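You operate a simulated robot arm through the tools that you are given. There is no shell and no other tool. Be economical: measure what you need, move in short steps, check, and stop when the job is done.

You are at the controls of a simulated robot arm. One attempt, no reset.

JOB
Put the white tag on the binder pad. Then open the caps drawer, put the yellow pad from the top of the care bench in the inside of the caps drawer and shut the drawer again. Then take the blue pen from the top of the capstan frame and put it in the blue tub. Then take the black lump from the top of the capstan frame and leave it on the low shelf of the care bench. Then put two of the yellow cloths from the top of the capstan frame on the top of the check bench. Do these in the order given.

The check looks at the end state, three seconds after you hand in, the way a careful person would. Anything else that was tipped, shoved, dropped, spilled or broken makes it a failure. Lids that push on must go on centred and level and be pressed home; caps that screw on are set level and turned clockwise until they are tight. Flat cloth is picked up by pressing the open fingertips on it (5 to 10 N) and closing them slowly along it; thin cloth reads only 2 to 8 mm in the jaws.

ROBOT AND FRAMES
A 7-joint arm with a two-finger parallel gripper on a trunk, on a base that drives. Base frame: it is fixed to the floor where the robot stands at the start and does not move with it; the origin is under the middle of the robot, x ahead of it, y to its left, z up; the surface under the hand at the start is at about z = 850. Readings come in mm, degrees, newtons and seconds.
With the tool pointing down near the work surface it reaches from about 500 to 960 mm from the robot's upright axis, wherever it stands. Its first joint turns from -166.0 to 166.0 degrees. Places, roughly: binder pad (15x15 cm) [-4180, -920, 940]; black lump (5x3x2 cm) [-1300, 2800, 1000]; blue pen (3x3x10 cm) [-1200, 2500, 1000]; blue tub (26x20x12 cm) [700, 1100, 400]; caps drawer [600, -1500, 700]; inside of the caps drawer [700, -1500, 700]; low shelf of the care bench [800, 500, 300]; top of the check bench [-4200, 3800, 900]; white tag [750, 250, 750]; yellow cloth (10x6x3 cm) [-1500, 2600, 1000]; yellow cloth (10x7x3 cm) [-1300, 2300, 1000]; yellow cloth (8x5x3 cm) [-1300, 2600, 1000]; yellow pad (5x8x4 cm) [1000, 0, 900]. Payload 3.91 kg.
The tool frame sits at the grasp point between the pads (the TCP): z along the fingers, y along the line on which they close. The tips reach 30 mm beyond it. The gripper opens to 110 mm. The fingers are 20 mm wide and 10 mm thick; the gripper's body (48 by 112 mm) begins 55 mm behind the TCP.
Orientation is that of the tool frame in the base frame, as a unit quaternion [w, x, y, z]. With the fingers straight down and closing along the base's y, the tool's x points along the base's -x, its y along +y and its z along -z.

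CONTROLS
- The arm moves only by the tool play_rows. Its argument "moves" is a list of rows, each an object of numbers (a shift or turn left out is 0, a gripper value left out holds the last): "dx", "dy", "dz": the shift along the tool's x, y, z in units of 30 mm (1.0 is 30 mm); "rx", "ry", "rz": the turn, a rotation vector about the tool's x, y, z in units of 6 degrees (1.0 is 6 degrees); "claw": the gripper command, from -1 (fully open) to 1 (shut), values between in proportion. In form: [{"dx": .., "dy": .., "dz": .., "rx": .., "ry": .., "rz": .., "claw": ..}, ...]. A call has 1 to 20 rows; each row shifts and turns the commanded pose from where the row before left it, along the tool's axes as they then stand. A call with a number of a shift or a turn outside -1 to 1 is refused whole. A row lasts 0.2 s, in which the tool goes at most 50 mm and 8.6 degrees; a call with a longer step from one row to the next is refused whole, and so is a gripper value outside its range. Where a pose cannot be reached the arm comes as near as it can. A force on the tool above 40 N (or 10 N above the force at the start of the call, whichever is more), or a blocked arm, ends the call early, and 0.2 s more pass. The fingers move at their own pace (about 72 mm/s each) and stop on an object; they squeeze with about 28 N. The grip force told is the motor's: it shows also when the fingers shut on nothing. Time passes only in rows, and 0.2 s behind the last, so rows that do not move let the fingers close. The reply holds the time, the measured pose of the TCP, the force on the tool along the base axes, the opening and the grip force, in the units named above and with some noise, with the torque about the TCP (base axes, N m) and any sound that the robot's microphone picked up, and new pictures: "show" is both (left out), scene, wrist or none.
- Cameras (640 x 400 px; columns grow to the right, rows downward): "scene" is now at [253.4, 2.2, 1354.1]; the picture's right is [0.03, -1.00, 0.00], its down [-0.65, -0.02, -0.76] and it looks along [0.76, 0.03, -0.65] (base axes); focal length 250 px, centre (320, 200). "wrist" rides on the gripper at [72, 17, -103] in the tool frame; the picture's right is [-0.23, 0.97, 0.00], its down [-0.76, -0.18, -0.62] and it looks along [-0.61, -0.14, 0.78] (tool axes); focal length 222 px, centre (320, 200). There is no depth. A picture from a camera that has moved, and an enlarged one, comes with that camera's place and axes in the base frame and with its lens.
- lift_body(by): slides the trunk up (or, below 0, down) by that many mm; the arm and the scene camera ride with it, the base frame stays. It gives what a move gives, with no picture.
- steer(legs): drives the robot by 1 to 6 legs, each [ahead, left, turn to the left] in mm, mm and degrees, along the robot's own axes; the way and the turn of a leg run together, so that a leg with both is an arc; at most 1500 mm and 180 degrees a leg. The arm and the cameras ride along, it lands a little off, and it stops where it bumps. It gives what a move gives, and a new picture of the scene camera.
- aim_head(pan, tilt): turns the head with the scene camera to pan (to the left, within 86 degrees either way) and tilt (down, from -29 to 69), counted from straight ahead of the robot. It gives what a move gives, and a new picture of the scene camera.
- close_up(camera, box): a new picture of the part [left, top, right, bottom] of that camera's present view, enlarged. The clock stands still meanwhile.
- sign_off(): hands the job in; it is judged then, once.

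Go step by step. Nothing tells you exact positions but the pictures and the camera data: compare them with the known pose of the tool, close in by small moves and look again before you grip or let go. The budget is 207 turns and 260 pictures, counting those below and the enlarged ones. Unless the task says otherwise, let go and move clear before handing in.

The tools are called after ">>>" as a command line: name --argument value ..., lists and objects as JSON in quotes. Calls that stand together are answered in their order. play_rows: Moves the arm, as the interface text tells. Its arguments: {"type":"object","properties":{"moves":{"type":"array","items":{"type":"object","properties":{"dx":{"type":"number"},"dy":{"type":"number"},"dz":{"type":"number"},"rx":{"type":"number"},"ry":{"type":"number"},"rz":{"type":"number"},"claw":{"type":"number"}}}},"show":{"type":"string","enum":["both","scene","wrist","none"]}},"required":["moves"]} The other tools are called the same way: lift_body (by) slides the trunk up or down; steer (legs) drives the base; aim_head (pan, tilt) turns the head that bears the scene camera; close_up (camera, box) takes an enlarged picture of a part of a camera's view; sign_off () hands the job in.

At the start:

```text
time_s: 0.0
tcp_pos: [546.8, 96.7, 1092.0]
tool_rot: [0.0, 0.001, 1.0, 0.001]
ft_force: [0.5, 0.6, -0.3]
ft_torque: [0.01, -0.04, 0.02]
grip_width: 109.8
finger_force: 0.0
trunk travel left (down, up): [-550.0, 132.0]
robot x, y, heading: [-0.2, -3.3, 0.0]
head pan, tilt: [1.9, 40.8]
```

scene: 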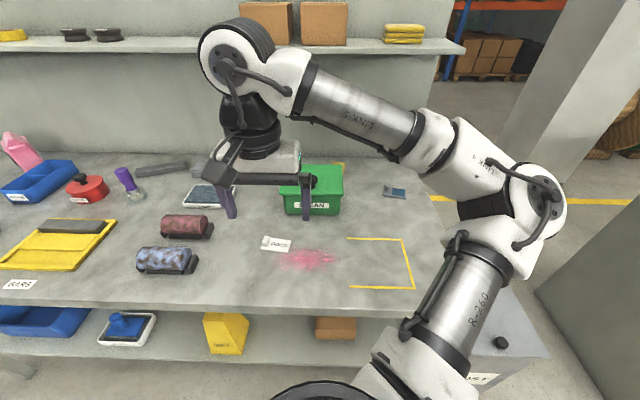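
wrist: 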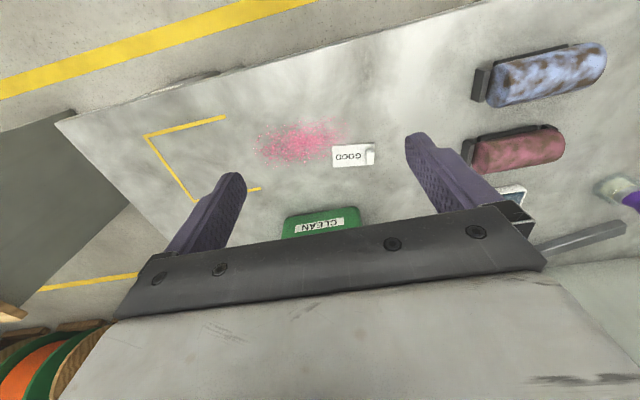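

I see the bench with a small white GOOD tag and a green CLEAN box. First I enlarge the view to identify the tag and the yellow pad.

>>> close_up --camera "scene" --box '[180, 150, 440, 312]'

>>> close_up --camera "scene" --box '[0, 120, 220, 380]'

>>> close_up --camera "wrist" --box '[220, 80, 480, 242]'

```text
2.46 times, centred on (310, 231) of scene
camera zoom: at [253.4, 2.2, 1354.1], right [0.03, -1.0, 0.0], down [-0.65, -0.02, -0.76], along [0.76, 0.03, -0.65], focal length 617 px, centre (345, 124)
```

zoom: 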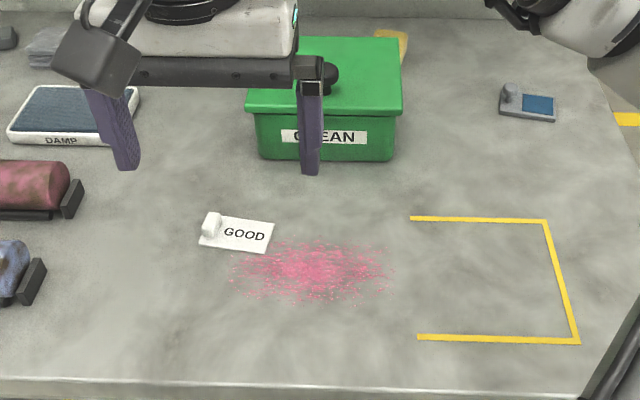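

```text
1.54 times, centred on (110, 250) of scene
camera zoom: at [253.4, 2.2, 1354.1], right [0.03, -1.0, 0.0], down [-0.65, -0.02, -0.76], along [0.76, 0.03, -0.65], focal length 385 px, centre (643, 123)
```

zoom: 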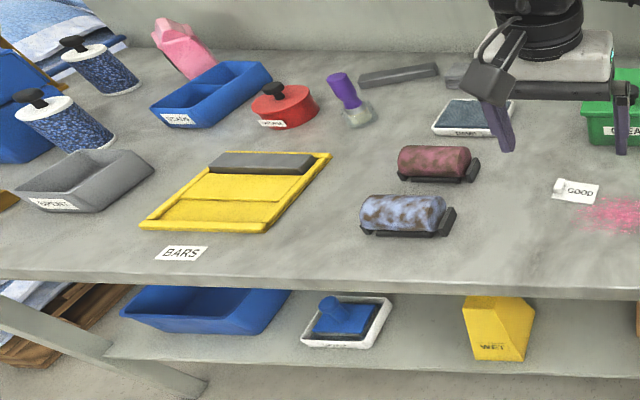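

```text
2.46 times, centred on (350, 161) of wrist
camera zoom: at [475.3, 112.9, 1193.6], right [0.23, 0.97, 0.0], down [0.76, -0.18, 0.62], along [0.61, -0.14, -0.78], focal length 547 px, centre (246, 296)
```

zoom: 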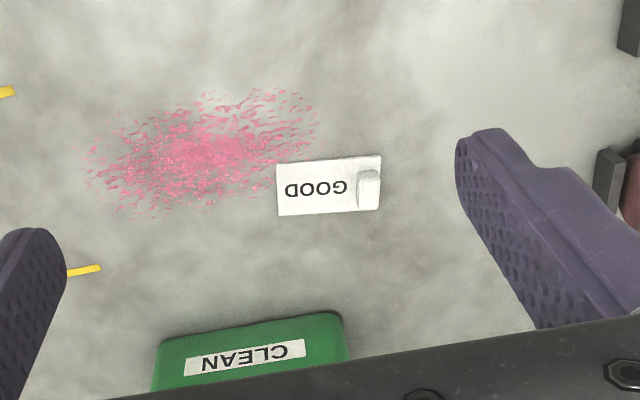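

The tag lies at about (665, 132, 850) with a small grip tab at about (668, 154), yawed about -9°. I move above the tab and line up.

>>> play_rows --moves '[{"dx": -0.8, "dy": 0.38, "dz": 0.9}, {"dx": -0.8, "dy": 0.38, "dz": 0.9}, {"dx": -0.8, "dy": 0.38, "dz": 0.9}, {"dx": -0.8, "dy": 0.38, "dz": 0.9}, {"dx": -0.8, "dy": 0.38, "dz": 0.9, "claw": 0.3}, {"rz": 0.75}, {"rz": 0.75}, {}]'

```text
time_s: 1.8
tcp_pos: [667.3, 153.1, 956.2]
tool_rot: [-0.001, 0.079, 0.997, 0.0]
ft_force: [0.1, -0.3, -0.1]
ft_torque: [-0.01, 0.03, -0.01]
grip_width: 38.4
finger_force: 0.1
trunk travel left (down, up): [-550.0, 132.0]
robot x, y, heading: [1.7, -0.5, 0.1]
head pan, tilt: [1.9, 40.8]
camera scene: at [253.5, 2.2, 1354.0], right [0.03, -1.0, 0.0], down [-0.65, -0.02, -0.76], along [0.76, 0.03, -0.65], focal length 250 px, centre (320, 200)
camera wrist: at [599.3, 181.7, 1058.0], right [0.38, 0.93, 0.0], down [0.72, -0.3, 0.62], along [0.58, -0.24, -0.78], focal length 222 px, centre (320, 200)
```

scene: 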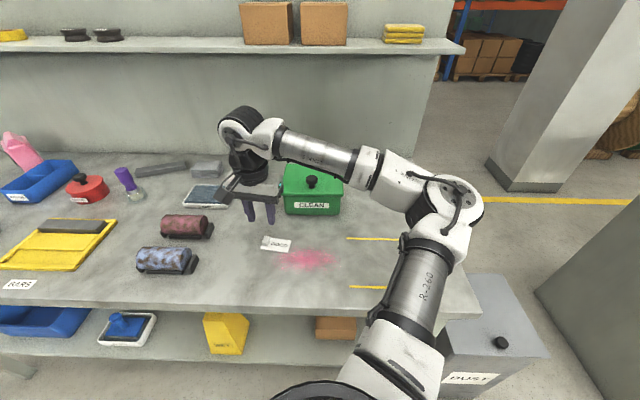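
wrist: 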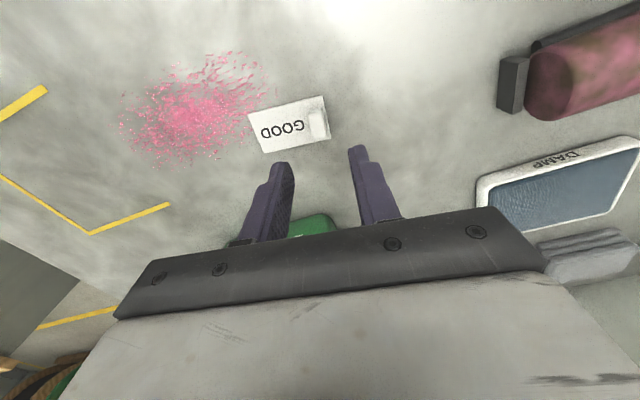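

The tab is between the fingers (about 665, 153). I go down near the surface and check with the wrist camera.

>>> play_rows --moves '[{"dz": 0.75, "rz": 0.2}, {"dz": 0.75}, {"dz": 0.6}, {}]'

>>> close_up --camera "wrist" --box '[200, 80, 440, 230]'

```text
time_s: 2.8
tcp_pos: [666.3, 152.3, 891.4]
tool_rot: [0.001, 0.089, 0.996, 0.0]
ft_force: [0.3, 0.0, -0.4]
ft_torque: [0.0, 0.02, 0.02]
grip_width: 38.6
finger_force: 0.0
trunk travel left (down, up): [-550.0, 132.0]
robot x, y, heading: [1.0, 1.1, 0.1]
head pan, tilt: [1.9, 40.8]
camera scene: at [253.4, 2.2, 1354.1], right [0.03, -1.0, 0.0], down [-0.65, -0.02, -0.76], along [0.76, 0.03, -0.65], focal length 250 px, centre (320, 200)
camera wrist: at [599.2, 182.4, 994.0], right [0.4, 0.92, 0.0], down [0.72, -0.31, 0.62], along [0.57, -0.25, -0.78], focal length 222 px, centre (320, 200)
```

scene: 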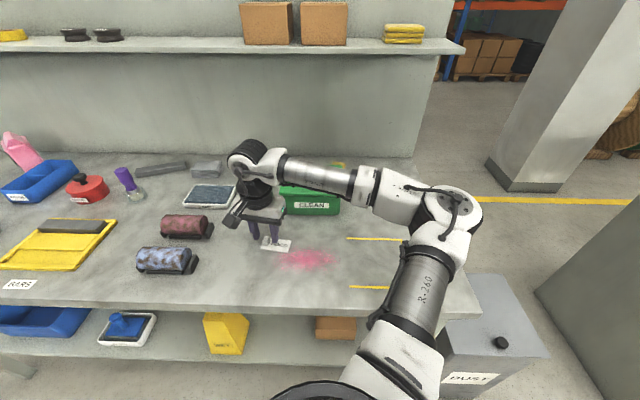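
wrist: 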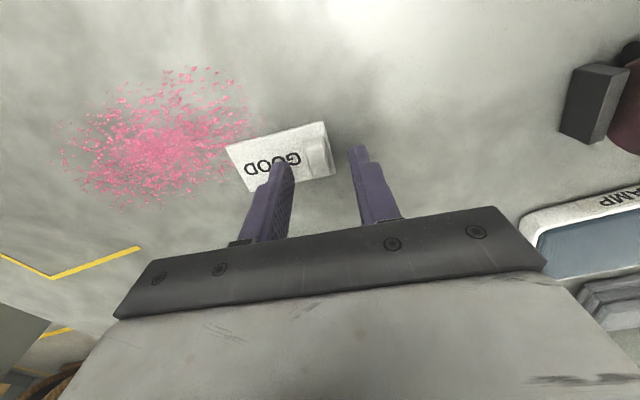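

```text
2.67 times, centred on (320, 155) of wrist
camera zoom: at [599.2, 182.4, 994.0], right [0.4, 0.92, 0.0], down [0.72, -0.31, 0.62], along [0.57, -0.25, -0.78], focal length 592 px, centre (320, 320)
```

zoom: 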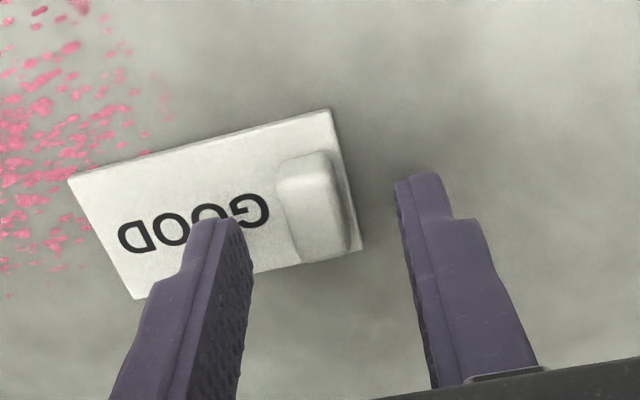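

Good alignment. I lower 4–5 mm more and close on the tab.

>>> play_rows --moves '[{"dx": 0.08, "dz": 0.15}, {}, {"claw": 1}, {}, {}, {}]' --show "wrist"

```text
time_s: 4.2
tcp_pos: [663.5, 153.1, 887.3]
tool_rot: [0.0, 0.088, 0.996, 0.0]
ft_force: [0.2, 0.2, 0.0]
ft_torque: [0.01, 0.03, 0.0]
grip_width: 12.1
finger_force: 27.8
trunk travel left (down, up): [-550.0, 132.0]
robot x, y, heading: [0.3, -0.9, -0.1]
head pan, tilt: [1.9, 40.8]
camera wrist: at [596.8, 182.9, 989.9], right [0.4, 0.92, 0.0], down [0.72, -0.31, 0.62], along [0.57, -0.25, -0.78], focal length 222 px, centre (320, 200)
```

wrist: 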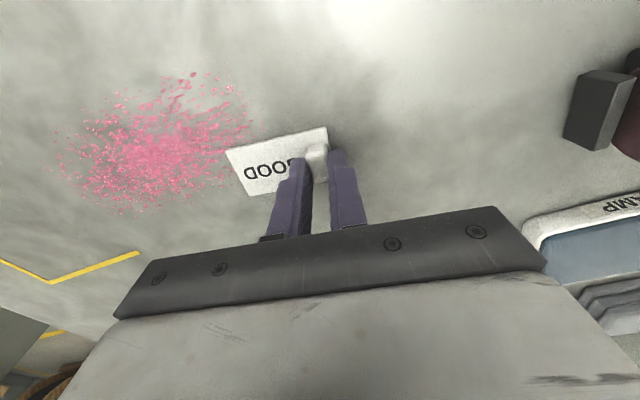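

Gripped at 12 mm. I lift clear and pull back the arm.

>>> play_rows --moves '[{"dz": -0.5}, {"dz": -1}, {"dz": -1}, {"dz": -1}, {"dz": -1}, {"dz": -1}, {"dz": -1}, {"dz": -1, "dx": 0.8}, {"dx": 0.8}, {"dx": 0.8}, {"dx": 0.8}, {"dx": 0.8}]'

>>> aim_head --pan -80 --tilt 25

>>> aim_head --pan 80 --tilt 25

```text
time_s: 6.8
tcp_pos: [545.5, 173.6, 1113.4]
tool_rot: [0.0, 0.089, 0.996, 0.0]
ft_force: [-0.1, -0.1, 0.2]
ft_torque: [-0.03, 0.01, 0.0]
grip_width: 12.3
finger_force: 28.6
trunk travel left (down, up): [-550.0, 132.0]
robot x, y, heading: [-3.3, 3.8, 0.2]
head pan, tilt: [1.9, 40.8]
camera scene: at [253.3, 2.3, 1354.1], right [0.03, -1.0, 0.0], down [-0.65, -0.02, -0.76], along [0.76, 0.03, -0.65], focal length 250 px, centre (320, 200)
camera wrist: at [477.8, 203.9, 1215.9], right [0.4, 0.92, 0.0], down [0.72, -0.31, 0.62], along [0.57, -0.25, -0.78], focal length 222 px, centre (320, 200)
```

scene: 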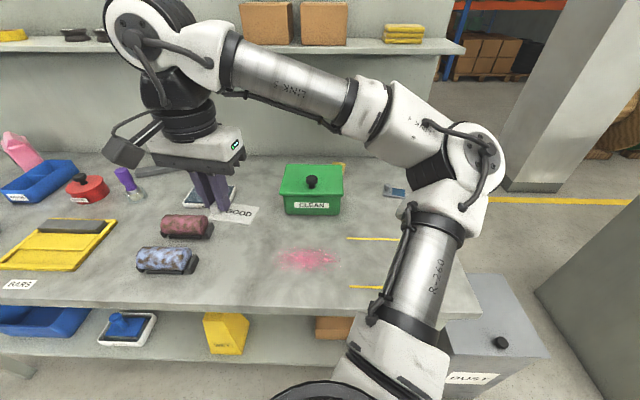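
wrist: 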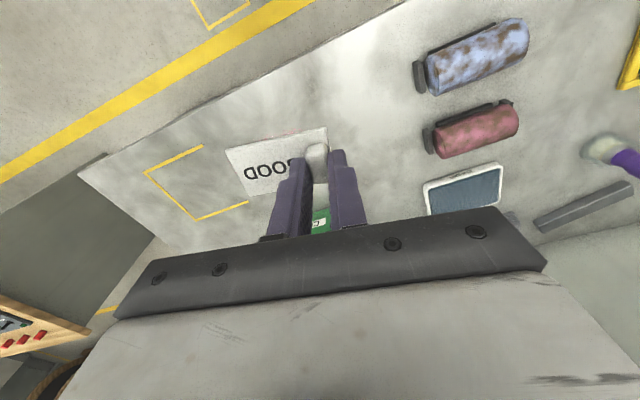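

```text
time_s: 8.3
tcp_pos: [545.1, 175.0, 1113.4]
tool_rot: [0.0, 0.089, 0.996, 0.0]
ft_force: [0.1, 0.4, -0.2]
ft_torque: [0.01, 0.01, 0.0]
grip_width: 12.3
finger_force: 27.7
trunk travel left (down, up): [-550.0, 132.0]
robot x, y, heading: [0.4, -1.3, -0.1]
head pan, tilt: [-80.0, 25.0]
camera scene: at [185.1, -91.3, 1378.5], right [-0.98, -0.17, 0.0], down [-0.07, 0.42, -0.91], along [0.16, -0.89, -0.42], focal length 250 px, centre (320, 200)
```

scene: 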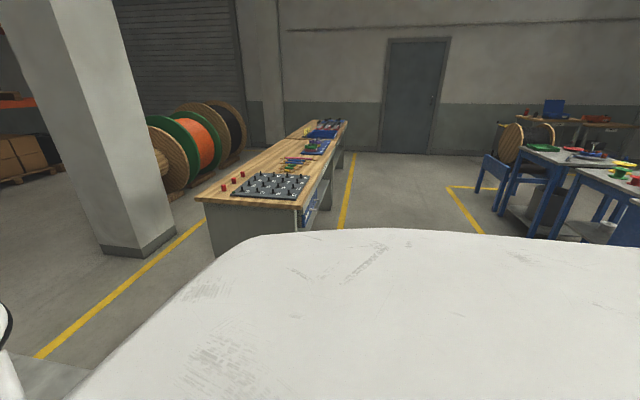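

```text
time_s: 10.8
tcp_pos: [545.3, 174.3, 1113.0]
tool_rot: [0.0, 0.089, 0.996, 0.0]
ft_force: [0.0, 0.0, -0.1]
ft_torque: [-0.03, 0.02, 0.0]
grip_width: 12.6
finger_force: 27.6
trunk travel left (down, up): [-550.0, 132.0]
robot x, y, heading: [3.4, 3.2, -0.1]
head pan, tilt: [80.0, 25.0]
camera scene: at [185.0, 90.1, 1378.5], right [0.98, -0.17, 0.0], down [-0.07, -0.42, -0.91], along [0.16, 0.89, -0.42], focal length 250 px, centre (320, 200)
```

scene: 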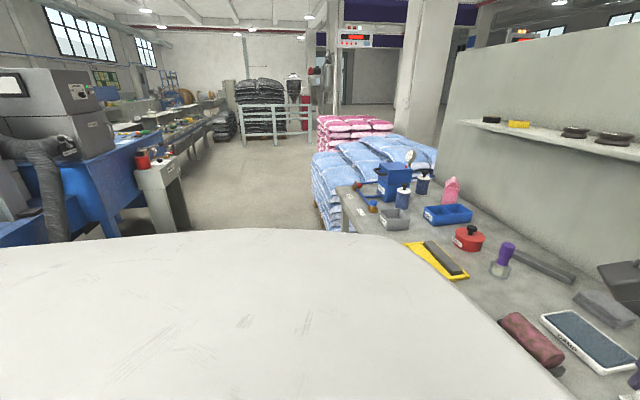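

The tag is held. I back off from the bench and turn around to see the way to the binder pad.

>>> steer --legs '[[-500, 0, 0], [0, 0, 150]]'

>>> aim_head --pan 25 --tilt 15

```text
time_s: 20.1
tcp_pos: [-1060.1, 123.6, 1112.0]
tool_rot: [0.0, 0.938, -0.346, 0.0]
ft_force: [0.1, -0.1, 0.4]
ft_torque: [0.05, -0.03, 0.0]
grip_width: 12.2
finger_force: 28.3
trunk travel left (down, up): [-550.0, 132.0]
robot x, y, heading: [-502.3, -1.0, 150.1]
head pan, tilt: [80.0, 25.0]
camera scene: at [-708.3, 14.3, 1378.5], right [-0.76, 0.65, 0.0], down [0.27, 0.32, -0.91], along [-0.58, -0.69, -0.42], focal length 250 px, centre (320, 200)
```

scene: 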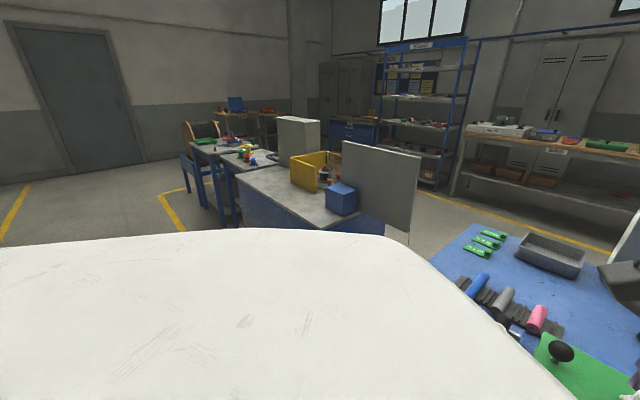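

```text
time_s: 21.3
tcp_pos: [-1060.6, 124.1, 1112.8]
tool_rot: [0.0, 0.938, -0.346, -0.001]
ft_force: [0.8, 0.3, -0.3]
ft_torque: [-0.02, 0.0, 0.04]
grip_width: 12.1
finger_force: 28.1
trunk travel left (down, up): [-550.0, 132.0]
robot x, y, heading: [-502.5, -0.3, 149.7]
head pan, tilt: [25.0, 15.0]
camera scene: at [-741.9, 93.1, 1394.7], right [0.09, 1.0, 0.0], down [0.26, -0.02, -0.97], along [-0.96, 0.09, -0.26], focal length 250 px, centre (320, 200)
```

scene: 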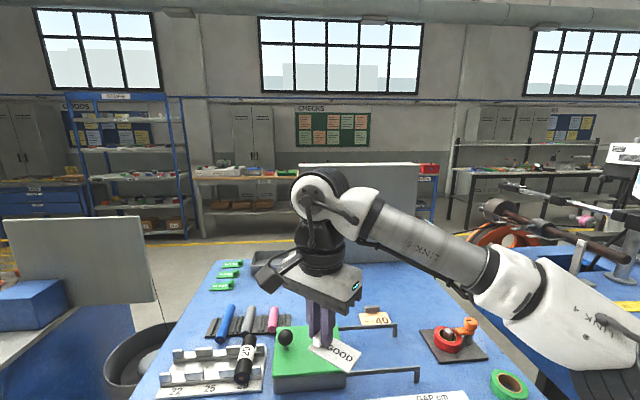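

A blue bench stands right in the way. I survey the surroundings for a free path.

>>> aim_head --pan -30 --tilt 20

>>> aim_head --pan 60 --tilt 30

>>> aim_head --pan 25 --tilt 50

```text
time_s: 22.6
tcp_pos: [-1059.3, 123.4, 1113.3]
tool_rot: [0.0, 0.938, -0.346, 0.0]
ft_force: [-0.2, 0.2, -0.5]
ft_torque: [-0.01, -0.01, -0.04]
grip_width: 12.5
finger_force: 27.8
trunk travel left (down, up): [-550.0, 132.0]
robot x, y, heading: [-501.4, 2.0, 149.9]
head pan, tilt: [-30.0, 20.0]
camera scene: at [-695.2, 165.5, 1386.6], right [0.87, 0.5, 0.0], down [0.17, -0.3, -0.94], along [-0.47, 0.81, -0.34], focal length 250 px, centre (320, 200)
```

scene: 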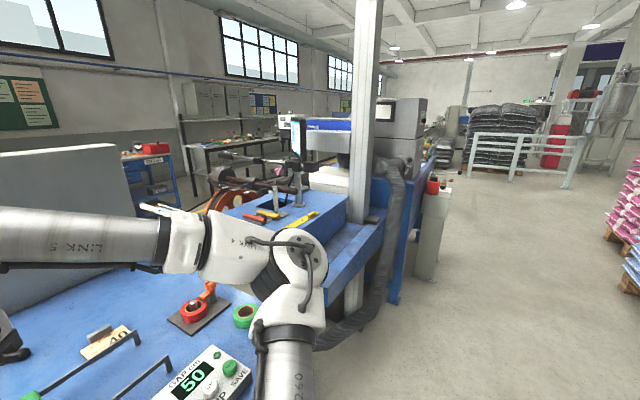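

```text
time_s: 24.2
tcp_pos: [-1060.8, 123.6, 1113.2]
tool_rot: [0.0, 0.938, -0.346, -0.001]
ft_force: [0.2, 0.1, -0.7]
ft_torque: [0.06, -0.02, -0.02]
grip_width: 12.2
finger_force: 27.4
trunk travel left (down, up): [-550.0, 132.0]
robot x, y, heading: [-499.3, -0.8, 150.1]
head pan, tilt: [60.0, 30.0]
camera scene: at [-727.3, 39.8, 1370.6], right [-0.5, 0.87, 0.0], down [0.43, 0.25, -0.87], along [-0.75, -0.43, -0.5], focal length 250 px, centre (320, 200)
```

scene: 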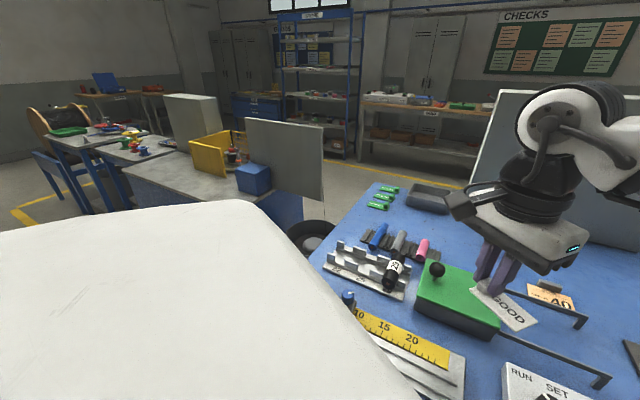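

```text
time_s: 25.2
tcp_pos: [-1060.7, 124.2, 1113.5]
tool_rot: [0.0, 0.938, -0.345, -0.001]
ft_force: [-1.0, -0.2, 0.0]
ft_torque: [0.03, -0.01, 0.02]
grip_width: 12.1
finger_force: 28.2
trunk travel left (down, up): [-550.0, 132.0]
robot x, y, heading: [-500.1, -3.1, 149.7]
head pan, tilt: [25.0, 50.0]
camera scene: at [-725.6, 91.6, 1341.1], right [0.09, 1.0, 0.0], down [0.76, -0.07, -0.64], along [-0.64, 0.06, -0.77], focal length 250 px, centre (320, 200)
```

scene: 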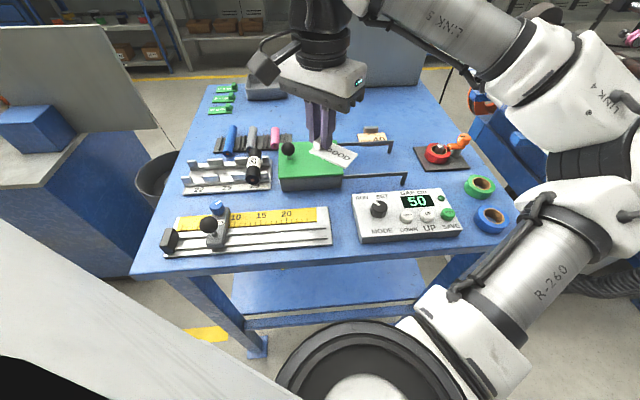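

The row of work stations blocks directly, but its end near the door (around y = -4500) looks open. I turn that way and drive down the corridor.

>>> steer --legs '[[-200, 0, 0], [0, 0, 120], [1500, 0, 0], [1000, 0, 0]]'

>>> aim_head --pan -50 --tilt 25

```text
time_s: 43.6
tcp_pos: [-309.4, -3124.1, 1112.2]
tool_rot: [0.0, 0.781, 0.625, 0.0]
ft_force: [0.1, -0.3, -0.1]
ft_torque: [0.03, -0.03, 0.01]
grip_width: 12.2
finger_force: 28.4
trunk travel left (down, up): [-550.0, 132.0]
robot x, y, heading: [-461.7, -2575.2, -92.5]
head pan, tilt: [25.0, 50.0]
camera scene: at [-439.4, -2814.4, 1341.0], right [-0.92, -0.38, 0.0], down [-0.29, 0.71, -0.64], along [0.25, -0.59, -0.77], focal length 250 px, centre (320, 200)
```

scene: 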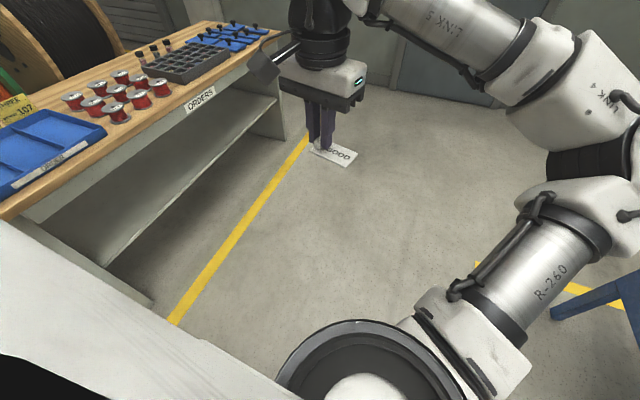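

```text
time_s: 45.0
tcp_pos: [-309.7, -3124.8, 1112.9]
tool_rot: [0.001, 0.781, 0.625, 0.0]
ft_force: [0.5, -0.5, -0.6]
ft_torque: [0.02, 0.0, -0.01]
grip_width: 12.2
finger_force: 27.5
trunk travel left (down, up): [-550.0, 132.0]
robot x, y, heading: [-462.9, -2572.2, -92.6]
head pan, tilt: [-50.0, 25.0]
camera scene: at [-542.0, -2799.2, 1378.5], right [-0.61, 0.79, 0.0], down [0.34, 0.26, -0.91], along [-0.72, -0.55, -0.42], focal length 250 px, centre (320, 200)
```

scene: 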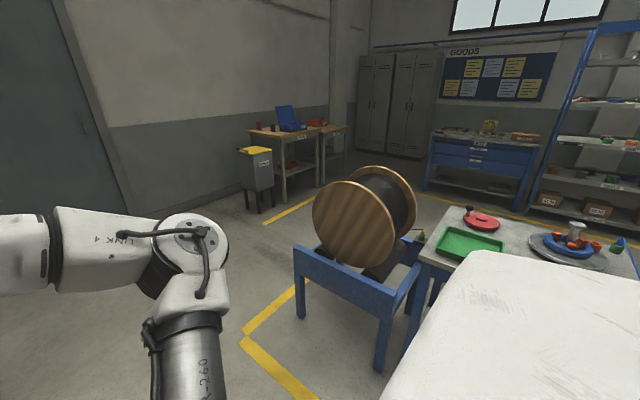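

The aisle past the spool stand is open. I drive to y ≈ -4250 and turn toward -x.

>>> steer --legs '[[1000, 0, 0], [675, 0, 0], [0, 0, -87.4], [1400, 0, 0]]'

>>> aim_head --pan -45 --tilt 25

```text
time_s: 64.0
tcp_pos: [-2473.9, -4468.2, 1113.0]
tool_rot: [0.0, 0.997, -0.079, 0.0]
ft_force: [0.6, -0.2, 0.7]
ft_torque: [0.0, -0.01, -0.01]
grip_width: 12.3
finger_force: 27.7
trunk travel left (down, up): [-550.0, 132.0]
robot x, y, heading: [-1929.2, -4283.0, -178.4]
head pan, tilt: [-50.0, 25.0]
camera scene: at [-2162.4, -4216.5, 1378.5], right [0.75, 0.66, 0.0], down [0.28, -0.32, -0.91], along [-0.6, 0.68, -0.42], focal length 250 px, centre (320, 200)
```

scene: 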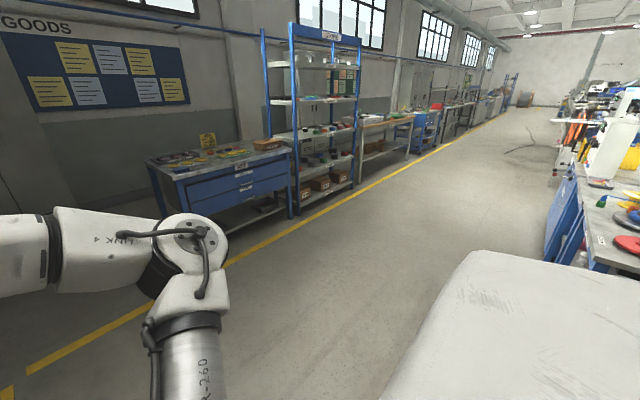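

```text
time_s: 64.6
tcp_pos: [-2473.9, -4467.2, 1113.4]
tool_rot: [0.0, 0.997, -0.078, 0.0]
ft_force: [-0.6, -0.1, 0.6]
ft_torque: [0.03, 0.0, 0.0]
grip_width: 12.1
finger_force: 27.8
trunk travel left (down, up): [-550.0, 132.0]
robot x, y, heading: [-1933.1, -4283.2, -178.7]
head pan, tilt: [-45.0, 25.0]
camera scene: at [-2168.0, -4222.0, 1378.5], right [0.69, 0.72, 0.0], down [0.3, -0.29, -0.91], along [-0.65, 0.63, -0.42], focal length 250 px, centre (320, 200)
```

scene: 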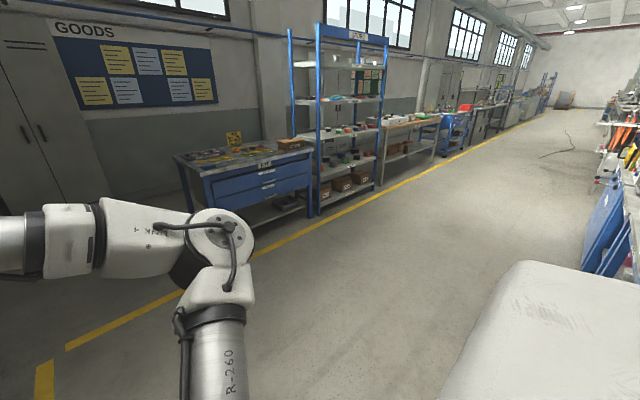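

The long aisle along the wall is clear. I drive to x ≈ -2800 and strafe to y ≈ -900, facing the wall benches.

>>> steer --legs '[[900, 0, -1.3], [0, -1500, 0], [0, -1500, 0], [0, -350, 0]]'

>>> aim_head --pan 0 --tilt 25

```text
time_s: 95.2
tcp_pos: [-3431.9, -1096.5, 1113.0]
tool_rot: [-0.001, 0.997, -0.082, 0.0]
ft_force: [-0.3, 0.1, -0.4]
ft_torque: [-0.03, 0.0, 0.02]
grip_width: 12.2
finger_force: 28.0
trunk travel left (down, up): [-550.0, 132.0]
robot x, y, heading: [-2886.6, -916.0, -179.3]
head pan, tilt: [-45.0, 25.0]
camera scene: at [-3124.6, -854.5, 1378.5], right [0.7, 0.72, 0.0], down [0.3, -0.3, -0.91], along [-0.65, 0.63, -0.42], focal length 250 px, centre (320, 200)
```

scene: 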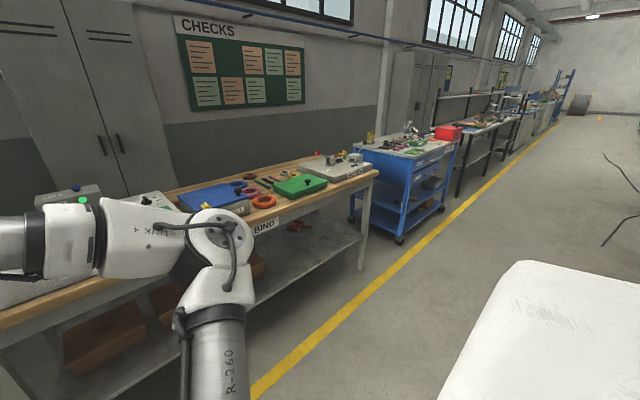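

```text
time_s: 96.3
tcp_pos: [-3432.2, -1097.5, 1113.4]
tool_rot: [-0.001, 0.997, -0.083, 0.0]
ft_force: [0.1, 0.0, -0.7]
ft_torque: [0.02, 0.04, -0.02]
grip_width: 12.3
finger_force: 27.7
trunk travel left (down, up): [-550.0, 132.0]
robot x, y, heading: [-2888.1, -915.1, -179.9]
head pan, tilt: [0.0, 25.0]
camera scene: at [-3150.9, -920.1, 1378.5], right [-0.01, 1.0, 0.0], down [0.42, 0.0, -0.91], along [-0.91, -0.01, -0.42], focal length 250 px, centre (320, 200)
```

scene: 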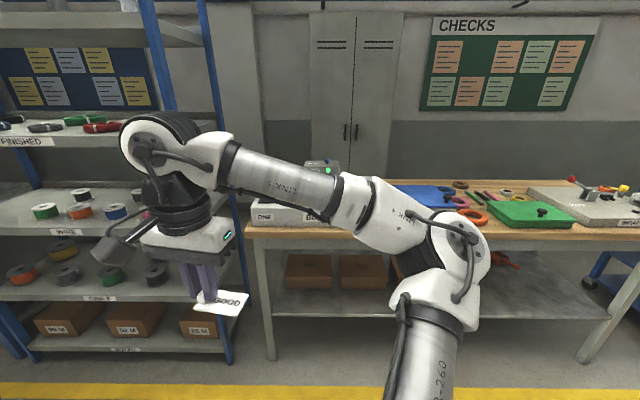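

The BIND bench is ahead. I strafe right to put the hand over it and drive closer, then look down.

>>> steer --legs '[[0, -200, 0], [380, 0, 0]]'

>>> aim_head --pan 10 --tilt 45

>>> play_rows --moves '[{}]' --show "wrist"

```text
time_s: 100.5
tcp_pos: [-3818.0, -898.2, 1112.4]
tool_rot: [-0.001, 0.996, -0.085, 0.0]
ft_force: [-0.2, -0.2, -0.5]
ft_torque: [-0.05, -0.01, 0.02]
grip_width: 12.3
finger_force: 28.0
trunk travel left (down, up): [-550.0, 132.0]
robot x, y, heading: [-3276.5, -723.4, -179.7]
head pan, tilt: [0.0, 25.0]
camera scene: at [-3536.3, -722.4, 1378.4], right [-0.01, 1.0, 0.0], down [0.42, 0.0, -0.91], along [-0.91, -0.01, -0.42], focal length 250 px, centre (320, 200)
```

scene: 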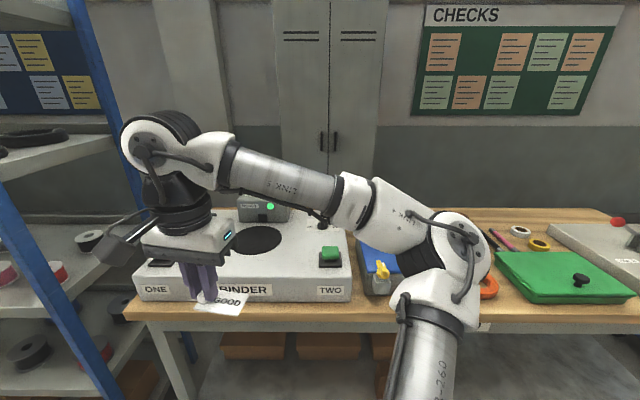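

```text
time_s: 101.4
tcp_pos: [-3817.9, -898.9, 1113.8]
tool_rot: [0.0, 0.996, -0.085, 0.0]
ft_force: [-0.1, 0.0, -0.6]
ft_torque: [0.03, -0.02, 0.0]
grip_width: 12.3
finger_force: 27.6
trunk travel left (down, up): [-550.0, 132.0]
robot x, y, heading: [-3273.1, -718.3, -179.5]
head pan, tilt: [10.0, 45.0]
camera scene: at [-3523.7, -736.4, 1348.0], right [-0.18, 0.98, 0.0], down [0.69, 0.13, -0.71], along [-0.7, -0.13, -0.71], focal length 250 px, centre (320, 200)
```

scene: 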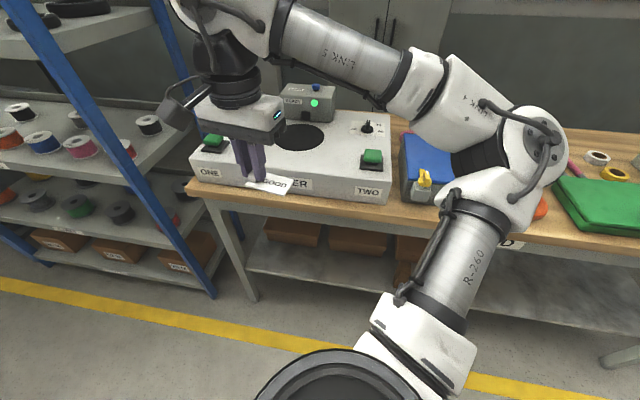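

```text
time_s: 101.8
tcp_pos: [-3816.9, -897.7, 1114.4]
tool_rot: [-0.001, 0.996, -0.086, 0.0]
ft_force: [-0.3, 0.2, -0.3]
ft_torque: [0.03, -0.02, -0.02]
grip_width: 12.3
finger_force: 27.7
trunk travel left (down, up): [-550.0, 132.0]
robot x, y, heading: [-3273.3, -719.5, -179.4]
head pan, tilt: [10.0, 45.0]
camera wrist: at [-3748.2, -927.5, 1215.8], right [-0.39, -0.92, 0.0], down [-0.72, 0.3, 0.62], along [-0.57, 0.24, -0.78], focal length 222 px, centre (320, 200)
```

wrist: 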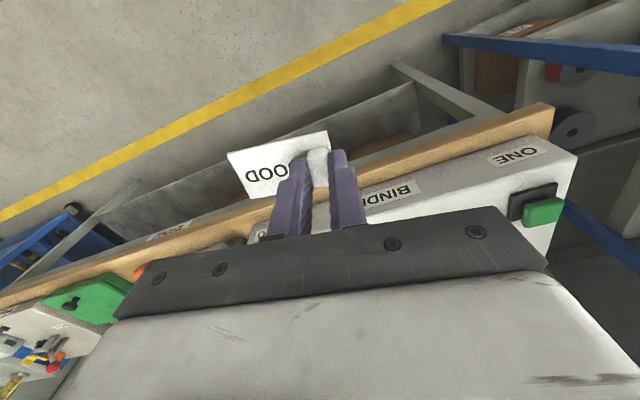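

The black round disc on the BINDER is the pad, about (-4197, -924, 940). I drive a bit closer and enlarge it.

>>> steer --legs '[[130, 0, -0.6]]'

>>> close_up --camera "scene" --box '[160, 80, 420, 242]'

```text
time_s: 103.1
tcp_pos: [-3950.8, -892.5, 1112.6]
tool_rot: [-0.001, 0.996, -0.092, 0.0]
ft_force: [-0.4, -0.1, 0.1]
ft_torque: [-0.03, -0.05, -0.01]
grip_width: 12.5
finger_force: 27.9
trunk travel left (down, up): [-550.0, 132.0]
robot x, y, heading: [-3403.8, -717.2, 180.2]
head pan, tilt: [10.0, 45.0]
camera scene: at [-3655.2, -734.1, 1347.7], right [-0.17, 0.99, 0.0], down [0.7, 0.12, -0.71], along [-0.7, -0.12, -0.71], focal length 250 px, centre (320, 200)
```

scene: 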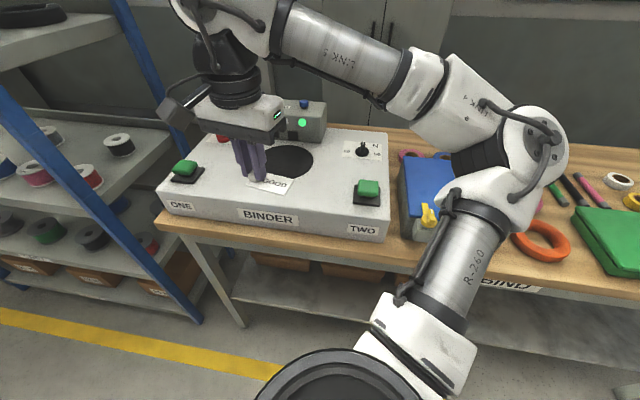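

```text
2.46 times, centred on (290, 161) of scene
camera zoom: at [-3655.2, -734.1, 1347.7], right [-0.17, 0.99, 0.0], down [0.7, 0.12, -0.71], along [-0.7, -0.12, -0.71], focal length 617 px, centre (394, 296)
```

zoom: 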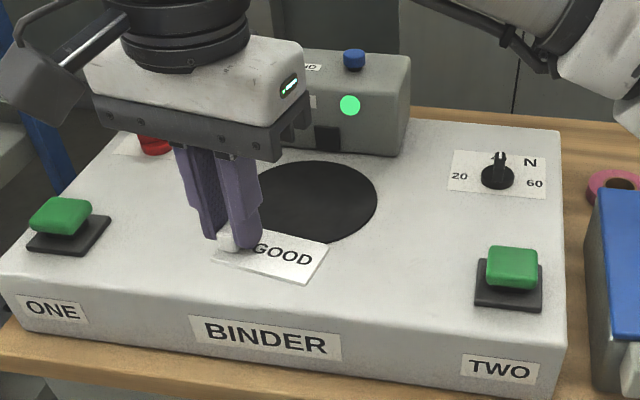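

Pad centre ≈ (-4195, -922), flat disc of radius 75. I move the tag above it.

>>> play_rows --moves '[{"dx": -0.758, "dy": 0.319}, {"dx": -0.758, "dy": 0.319}, {"dx": -0.758, "dy": 0.319}, {"dx": -0.758, "dy": 0.319}, {"dx": -0.758, "dy": 0.319}, {"dx": -0.758, "dy": 0.319}, {"dx": -0.758, "dy": 0.319}, {"dx": -0.758, "dy": 0.319}, {"dx": -0.758, "dy": 0.319}, {"dx": -0.758, "dy": 0.319}, {"dz": 1}, {"dz": 1}, {"dz": 0.9}, {}]'

>>> close_up --camera "scene" --box '[160, 80, 420, 242]'

```text
time_s: 106.1
tcp_pos: [-4190.5, -946.1, 1026.4]
tool_rot: [0.0, 0.996, -0.09, 0.001]
ft_force: [-0.3, 0.4, 0.1]
ft_torque: [-0.02, -0.03, -0.02]
grip_width: 12.5
finger_force: 27.4
trunk travel left (down, up): [-550.0, 132.0]
robot x, y, heading: [-3400.9, -723.7, 180.2]
head pan, tilt: [10.0, 45.0]
camera scene: at [-3654.3, -734.1, 1348.0], right [-0.17, 0.99, 0.0], down [0.7, 0.12, -0.71], along [-0.7, -0.12, -0.71], focal length 250 px, centre (320, 200)
camera wrist: at [-4121.6, -975.8, 1128.0], right [-0.4, -0.92, 0.0], down [-0.72, 0.31, 0.62], along [-0.57, 0.25, -0.78], focal length 222 px, centre (320, 200)
```

scene: 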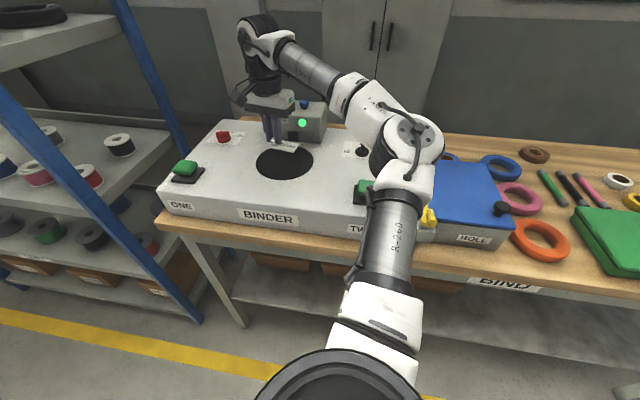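
wrist: 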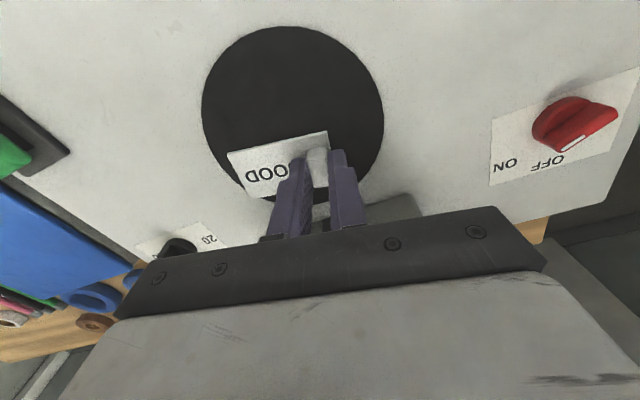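

```text
2.46 times, centred on (290, 161) of scene
camera zoom: at [-3654.3, -734.1, 1348.0], right [-0.17, 0.99, 0.0], down [0.7, 0.12, -0.71], along [-0.7, -0.12, -0.71], focal length 617 px, centre (394, 296)
```

zoom: 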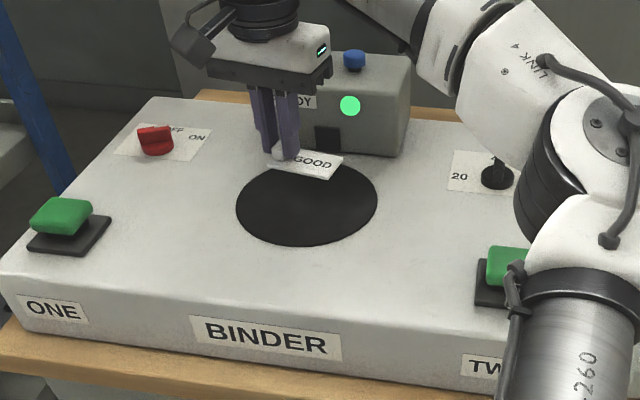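

Pad centre measures about (-4175, -924). I shift 11 mm toward me and lower close to the pad.

>>> play_rows --moves '[{"dx": 0.37}, {"dz": 0.7}, {"dz": 0.6}, {"dz": 0.15}, {}]' --show "wrist"

>>> close_up --camera "scene" --box '[220, 110, 350, 191]'

```text
time_s: 107.3
tcp_pos: [-4179.9, -948.4, 981.9]
tool_rot: [0.0, 0.996, -0.09, 0.0]
ft_force: [0.2, 0.4, -0.9]
ft_torque: [0.01, 0.0, -0.04]
grip_width: 12.1
finger_force: 28.3
trunk travel left (down, up): [-550.0, 132.0]
robot x, y, heading: [-3406.5, -718.5, 179.6]
head pan, tilt: [10.0, 45.0]
camera wrist: at [-4110.7, -979.0, 1085.1], right [-0.4, -0.92, 0.0], down [-0.72, 0.31, 0.62], along [-0.57, 0.25, -0.78], focal length 222 px, centre (320, 200)
```

wrist: 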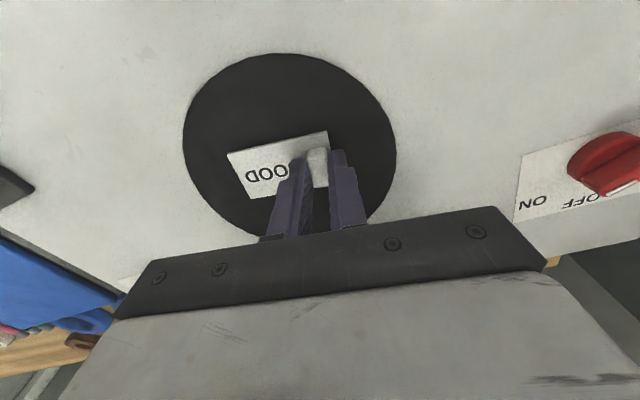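

```text
4.92 times, centred on (285, 150) of scene
camera zoom: at [-3654.4, -734.1, 1347.9], right [-0.17, 0.99, 0.0], down [0.7, 0.12, -0.71], along [-0.7, -0.12, -0.71], focal length 1233 px, centre (492, 444)
```

zoom: 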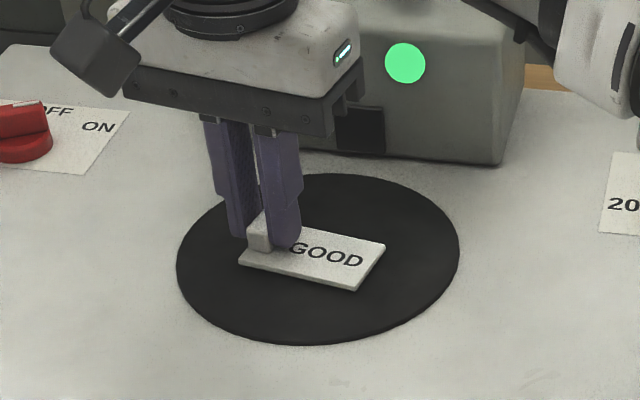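

Centred on the pad. I lower slowly to contact.

>>> play_rows --moves '[{"dz": 0.07}, {"dz": 0.05}, {"dz": 0.04}, {}]' --show "none"

```text
time_s: 108.3
tcp_pos: [-4178.8, -949.6, 978.7]
tool_rot: [0.0, 0.996, -0.09, -0.001]
ft_force: [-1.1, -1.4, 12.8]
ft_torque: [-0.02, 0.04, 0.06]
grip_width: 12.5
finger_force: 28.3
trunk travel left (down, up): [-550.0, 132.0]
robot x, y, heading: [-3402.9, -719.1, 179.8]
head pan, tilt: [10.0, 45.0]
```

Contact at 12.8 N. I back off slightly to relax, release gently (only partly open, clear of neighbours) and rise.

>>> play_rows --moves '[{"dz": -0.05}, {"claw": 0.5}, {}, {}, {"dz": -0.4}, {"dz": -0.8}, {"dz": -1}, {"dz": -1}, {}]'

>>> close_up --camera "scene" --box '[220, 110, 350, 191]'

```text
time_s: 110.3
tcp_pos: [-4179.4, -949.2, 1075.3]
tool_rot: [0.001, 0.996, -0.091, 0.0]
ft_force: [-0.2, -0.2, -0.8]
ft_torque: [0.01, -0.01, 0.0]
grip_width: 27.9
finger_force: 0.2
trunk travel left (down, up): [-550.0, 132.0]
robot x, y, heading: [-3403.5, -720.1, 179.8]
head pan, tilt: [10.0, 45.0]
camera scene: at [-3654.5, -734.1, 1347.9], right [-0.17, 0.99, 0.0], down [0.7, 0.12, -0.71], along [-0.7, -0.12, -0.71], focal length 250 px, centre (320, 200)
camera wrist: at [-4111.4, -979.8, 1177.3], right [-0.4, -0.92, 0.0], down [-0.72, 0.31, 0.62], along [-0.57, 0.25, -0.78], focal length 222 px, centre (320, 200)
```

scene: 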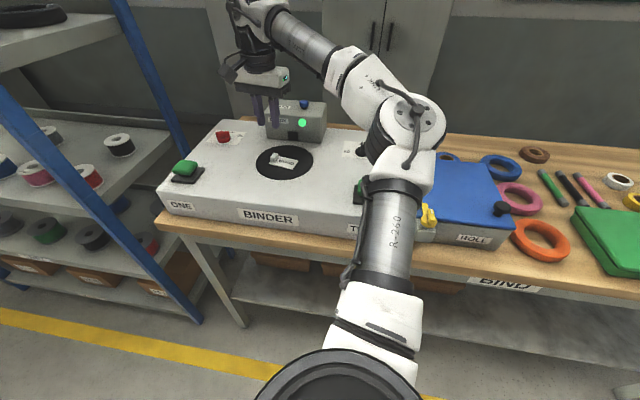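
wrist: 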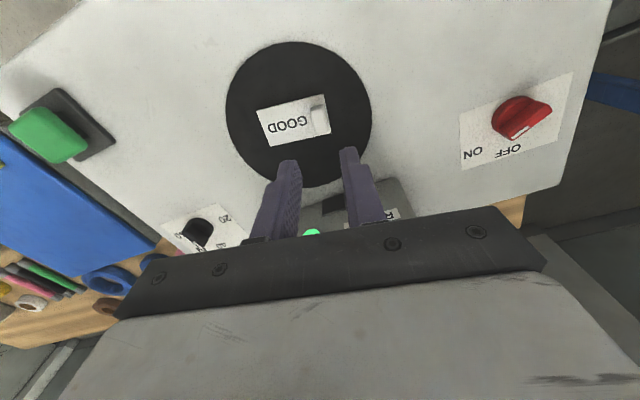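

```text
4.92 times, centred on (285, 150) of scene
camera zoom: at [-3654.5, -734.1, 1347.9], right [-0.17, 0.99, 0.0], down [0.7, 0.12, -0.71], along [-0.7, -0.12, -0.71], focal length 1233 px, centre (492, 444)
```

zoom: 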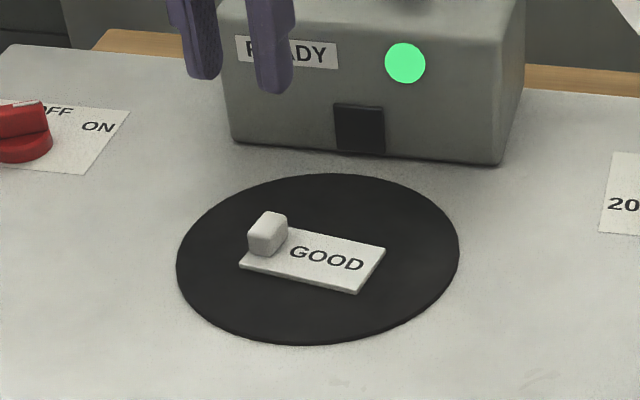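

The tag rests on the pad. I retract the arm and drive back the same way to the caps drawer.

>>> play_rows --moves '[{"dz": -1}, {"dz": -0.6, "dx": 0.8}, {"dx": 1}, {"dx": 1}, {"dx": 1, "dy": -0.5}, {"dx": 1, "dy": -0.5}, {"dx": 1, "dy": -1}, {"dx": 1, "dy": -1}, {"dy": -1}, {"dy": -1}]' --show "none"

>>> steer --legs '[[-530, 0, 0], [0, 1500, 0], [0, 1500, 0], [0, 530, 0]]'

>>> steer --legs '[[-1500, 0, 0], [-1000, 0, 0], [0, 0, 180]]'

```text
time_s: 112.5
tcp_pos: [-3949.3, -835.8, 1125.0]
tool_rot: [0.001, 0.996, -0.091, 0.0]
ft_force: [0.6, 0.6, -0.1]
ft_torque: [0.0, -0.01, 0.03]
grip_width: 27.2
finger_force: 0.0
trunk travel left (down, up): [-550.0, 132.0]
robot x, y, heading: [-3404.1, -721.8, 179.5]
head pan, tilt: [10.0, 45.0]
```

```text
time_s: 142.4
tcp_pos: [-3544.1, -4318.0, 1124.8]
tool_rot: [0.0, 0.994, -0.111, 0.0]
ft_force: [0.0, -0.4, 0.5]
ft_torque: [0.02, -0.01, -0.01]
grip_width: 27.5
finger_force: 0.2
trunk travel left (down, up): [-550.0, 132.0]
robot x, y, heading: [-2993.4, -4224.1, 177.4]
head pan, tilt: [10.0, 45.0]
camera scene: at [-3245.6, -4228.5, 1347.9], right [-0.13, 0.99, 0.0], down [0.7, 0.09, -0.71], along [-0.7, -0.09, -0.71], focal length 250 px, centre (320, 200)
```

scene: 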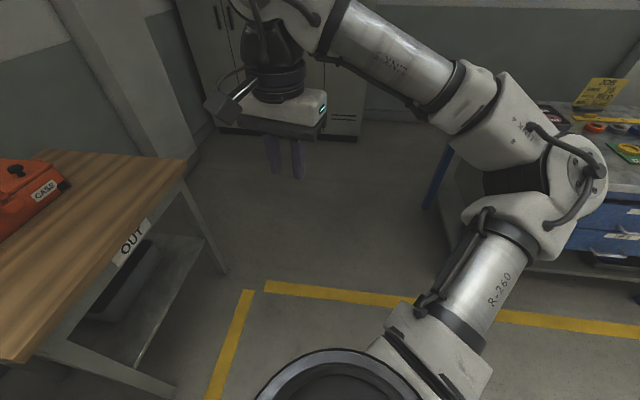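

```text
time_s: 162.0
tcp_pos: [36.6, -4211.7, 1124.6]
tool_rot: [0.0, 0.113, 0.994, 0.0]
ft_force: [-0.2, -0.1, 0.2]
ft_torque: [0.01, -0.02, -0.03]
grip_width: 27.6
finger_force: 0.1
trunk travel left (down, up): [-550.0, 132.0]
robot x, y, heading: [-515.1, -4300.4, -2.9]
head pan, tilt: [10.0, 45.0]
camera scene: at [-265.2, -4301.3, 1347.9], right [0.13, -0.99, 0.0], down [-0.7, -0.09, -0.71], along [0.7, 0.09, -0.71], focal length 250 px, centre (320, 200)
```

scene: 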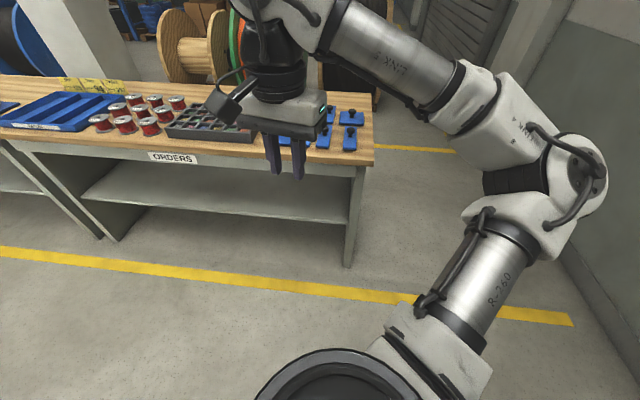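

Safe. Now I straighten and strafe along the corridor to y ≈ -1500.

>>> steer --legs '[[80, 0, 2.9], [0, 1500, 0], [0, 1250, 0]]'

>>> aim_head --pan 0 --tilt 40

```text
time_s: 183.8
tcp_pos: [90.2, -1472.9, 1124.7]
tool_rot: [0.0, 0.09, 0.996, 0.0]
ft_force: [0.1, -0.7, -0.2]
ft_torque: [0.01, 0.01, 0.01]
grip_width: 27.1
finger_force: 0.1
trunk travel left (down, up): [-550.0, 132.0]
robot x, y, heading: [-459.3, -1589.7, -0.2]
head pan, tilt: [10.0, 45.0]
camera scene: at [-207.7, -1575.6, 1347.9], right [0.17, -0.99, 0.0], down [-0.7, -0.12, -0.71], along [0.7, 0.12, -0.71], focal length 250 px, centre (320, 200)
```

scene: 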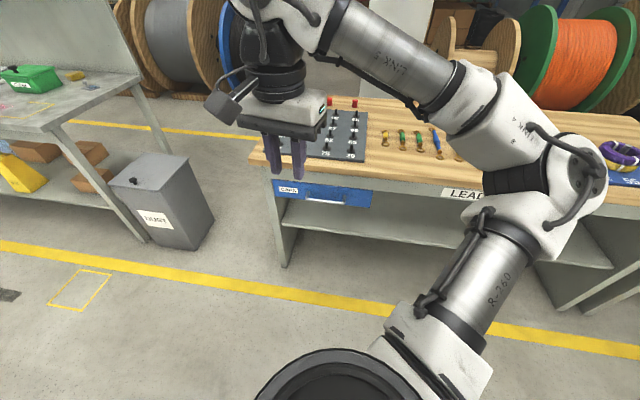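

```text
time_s: 184.5
tcp_pos: [89.9, -1473.7, 1124.5]
tool_rot: [0.0, 0.091, 0.996, 0.0]
ft_force: [-0.3, -0.8, -0.1]
ft_torque: [0.0, 0.01, 0.02]
grip_width: 27.7
finger_force: 0.0
trunk travel left (down, up): [-550.0, 132.0]
robot x, y, heading: [-455.1, -1588.1, -0.1]
head pan, tilt: [0.0, 40.0]
camera scene: at [-202.9, -1589.8, 1355.2], right [0.0, -1.0, 0.0], down [-0.64, 0.0, -0.77], along [0.77, 0.0, -0.64], focal length 250 px, centre (320, 200)
```

scene: 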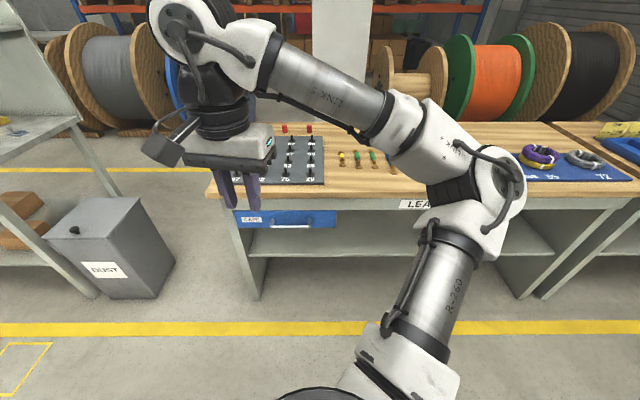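

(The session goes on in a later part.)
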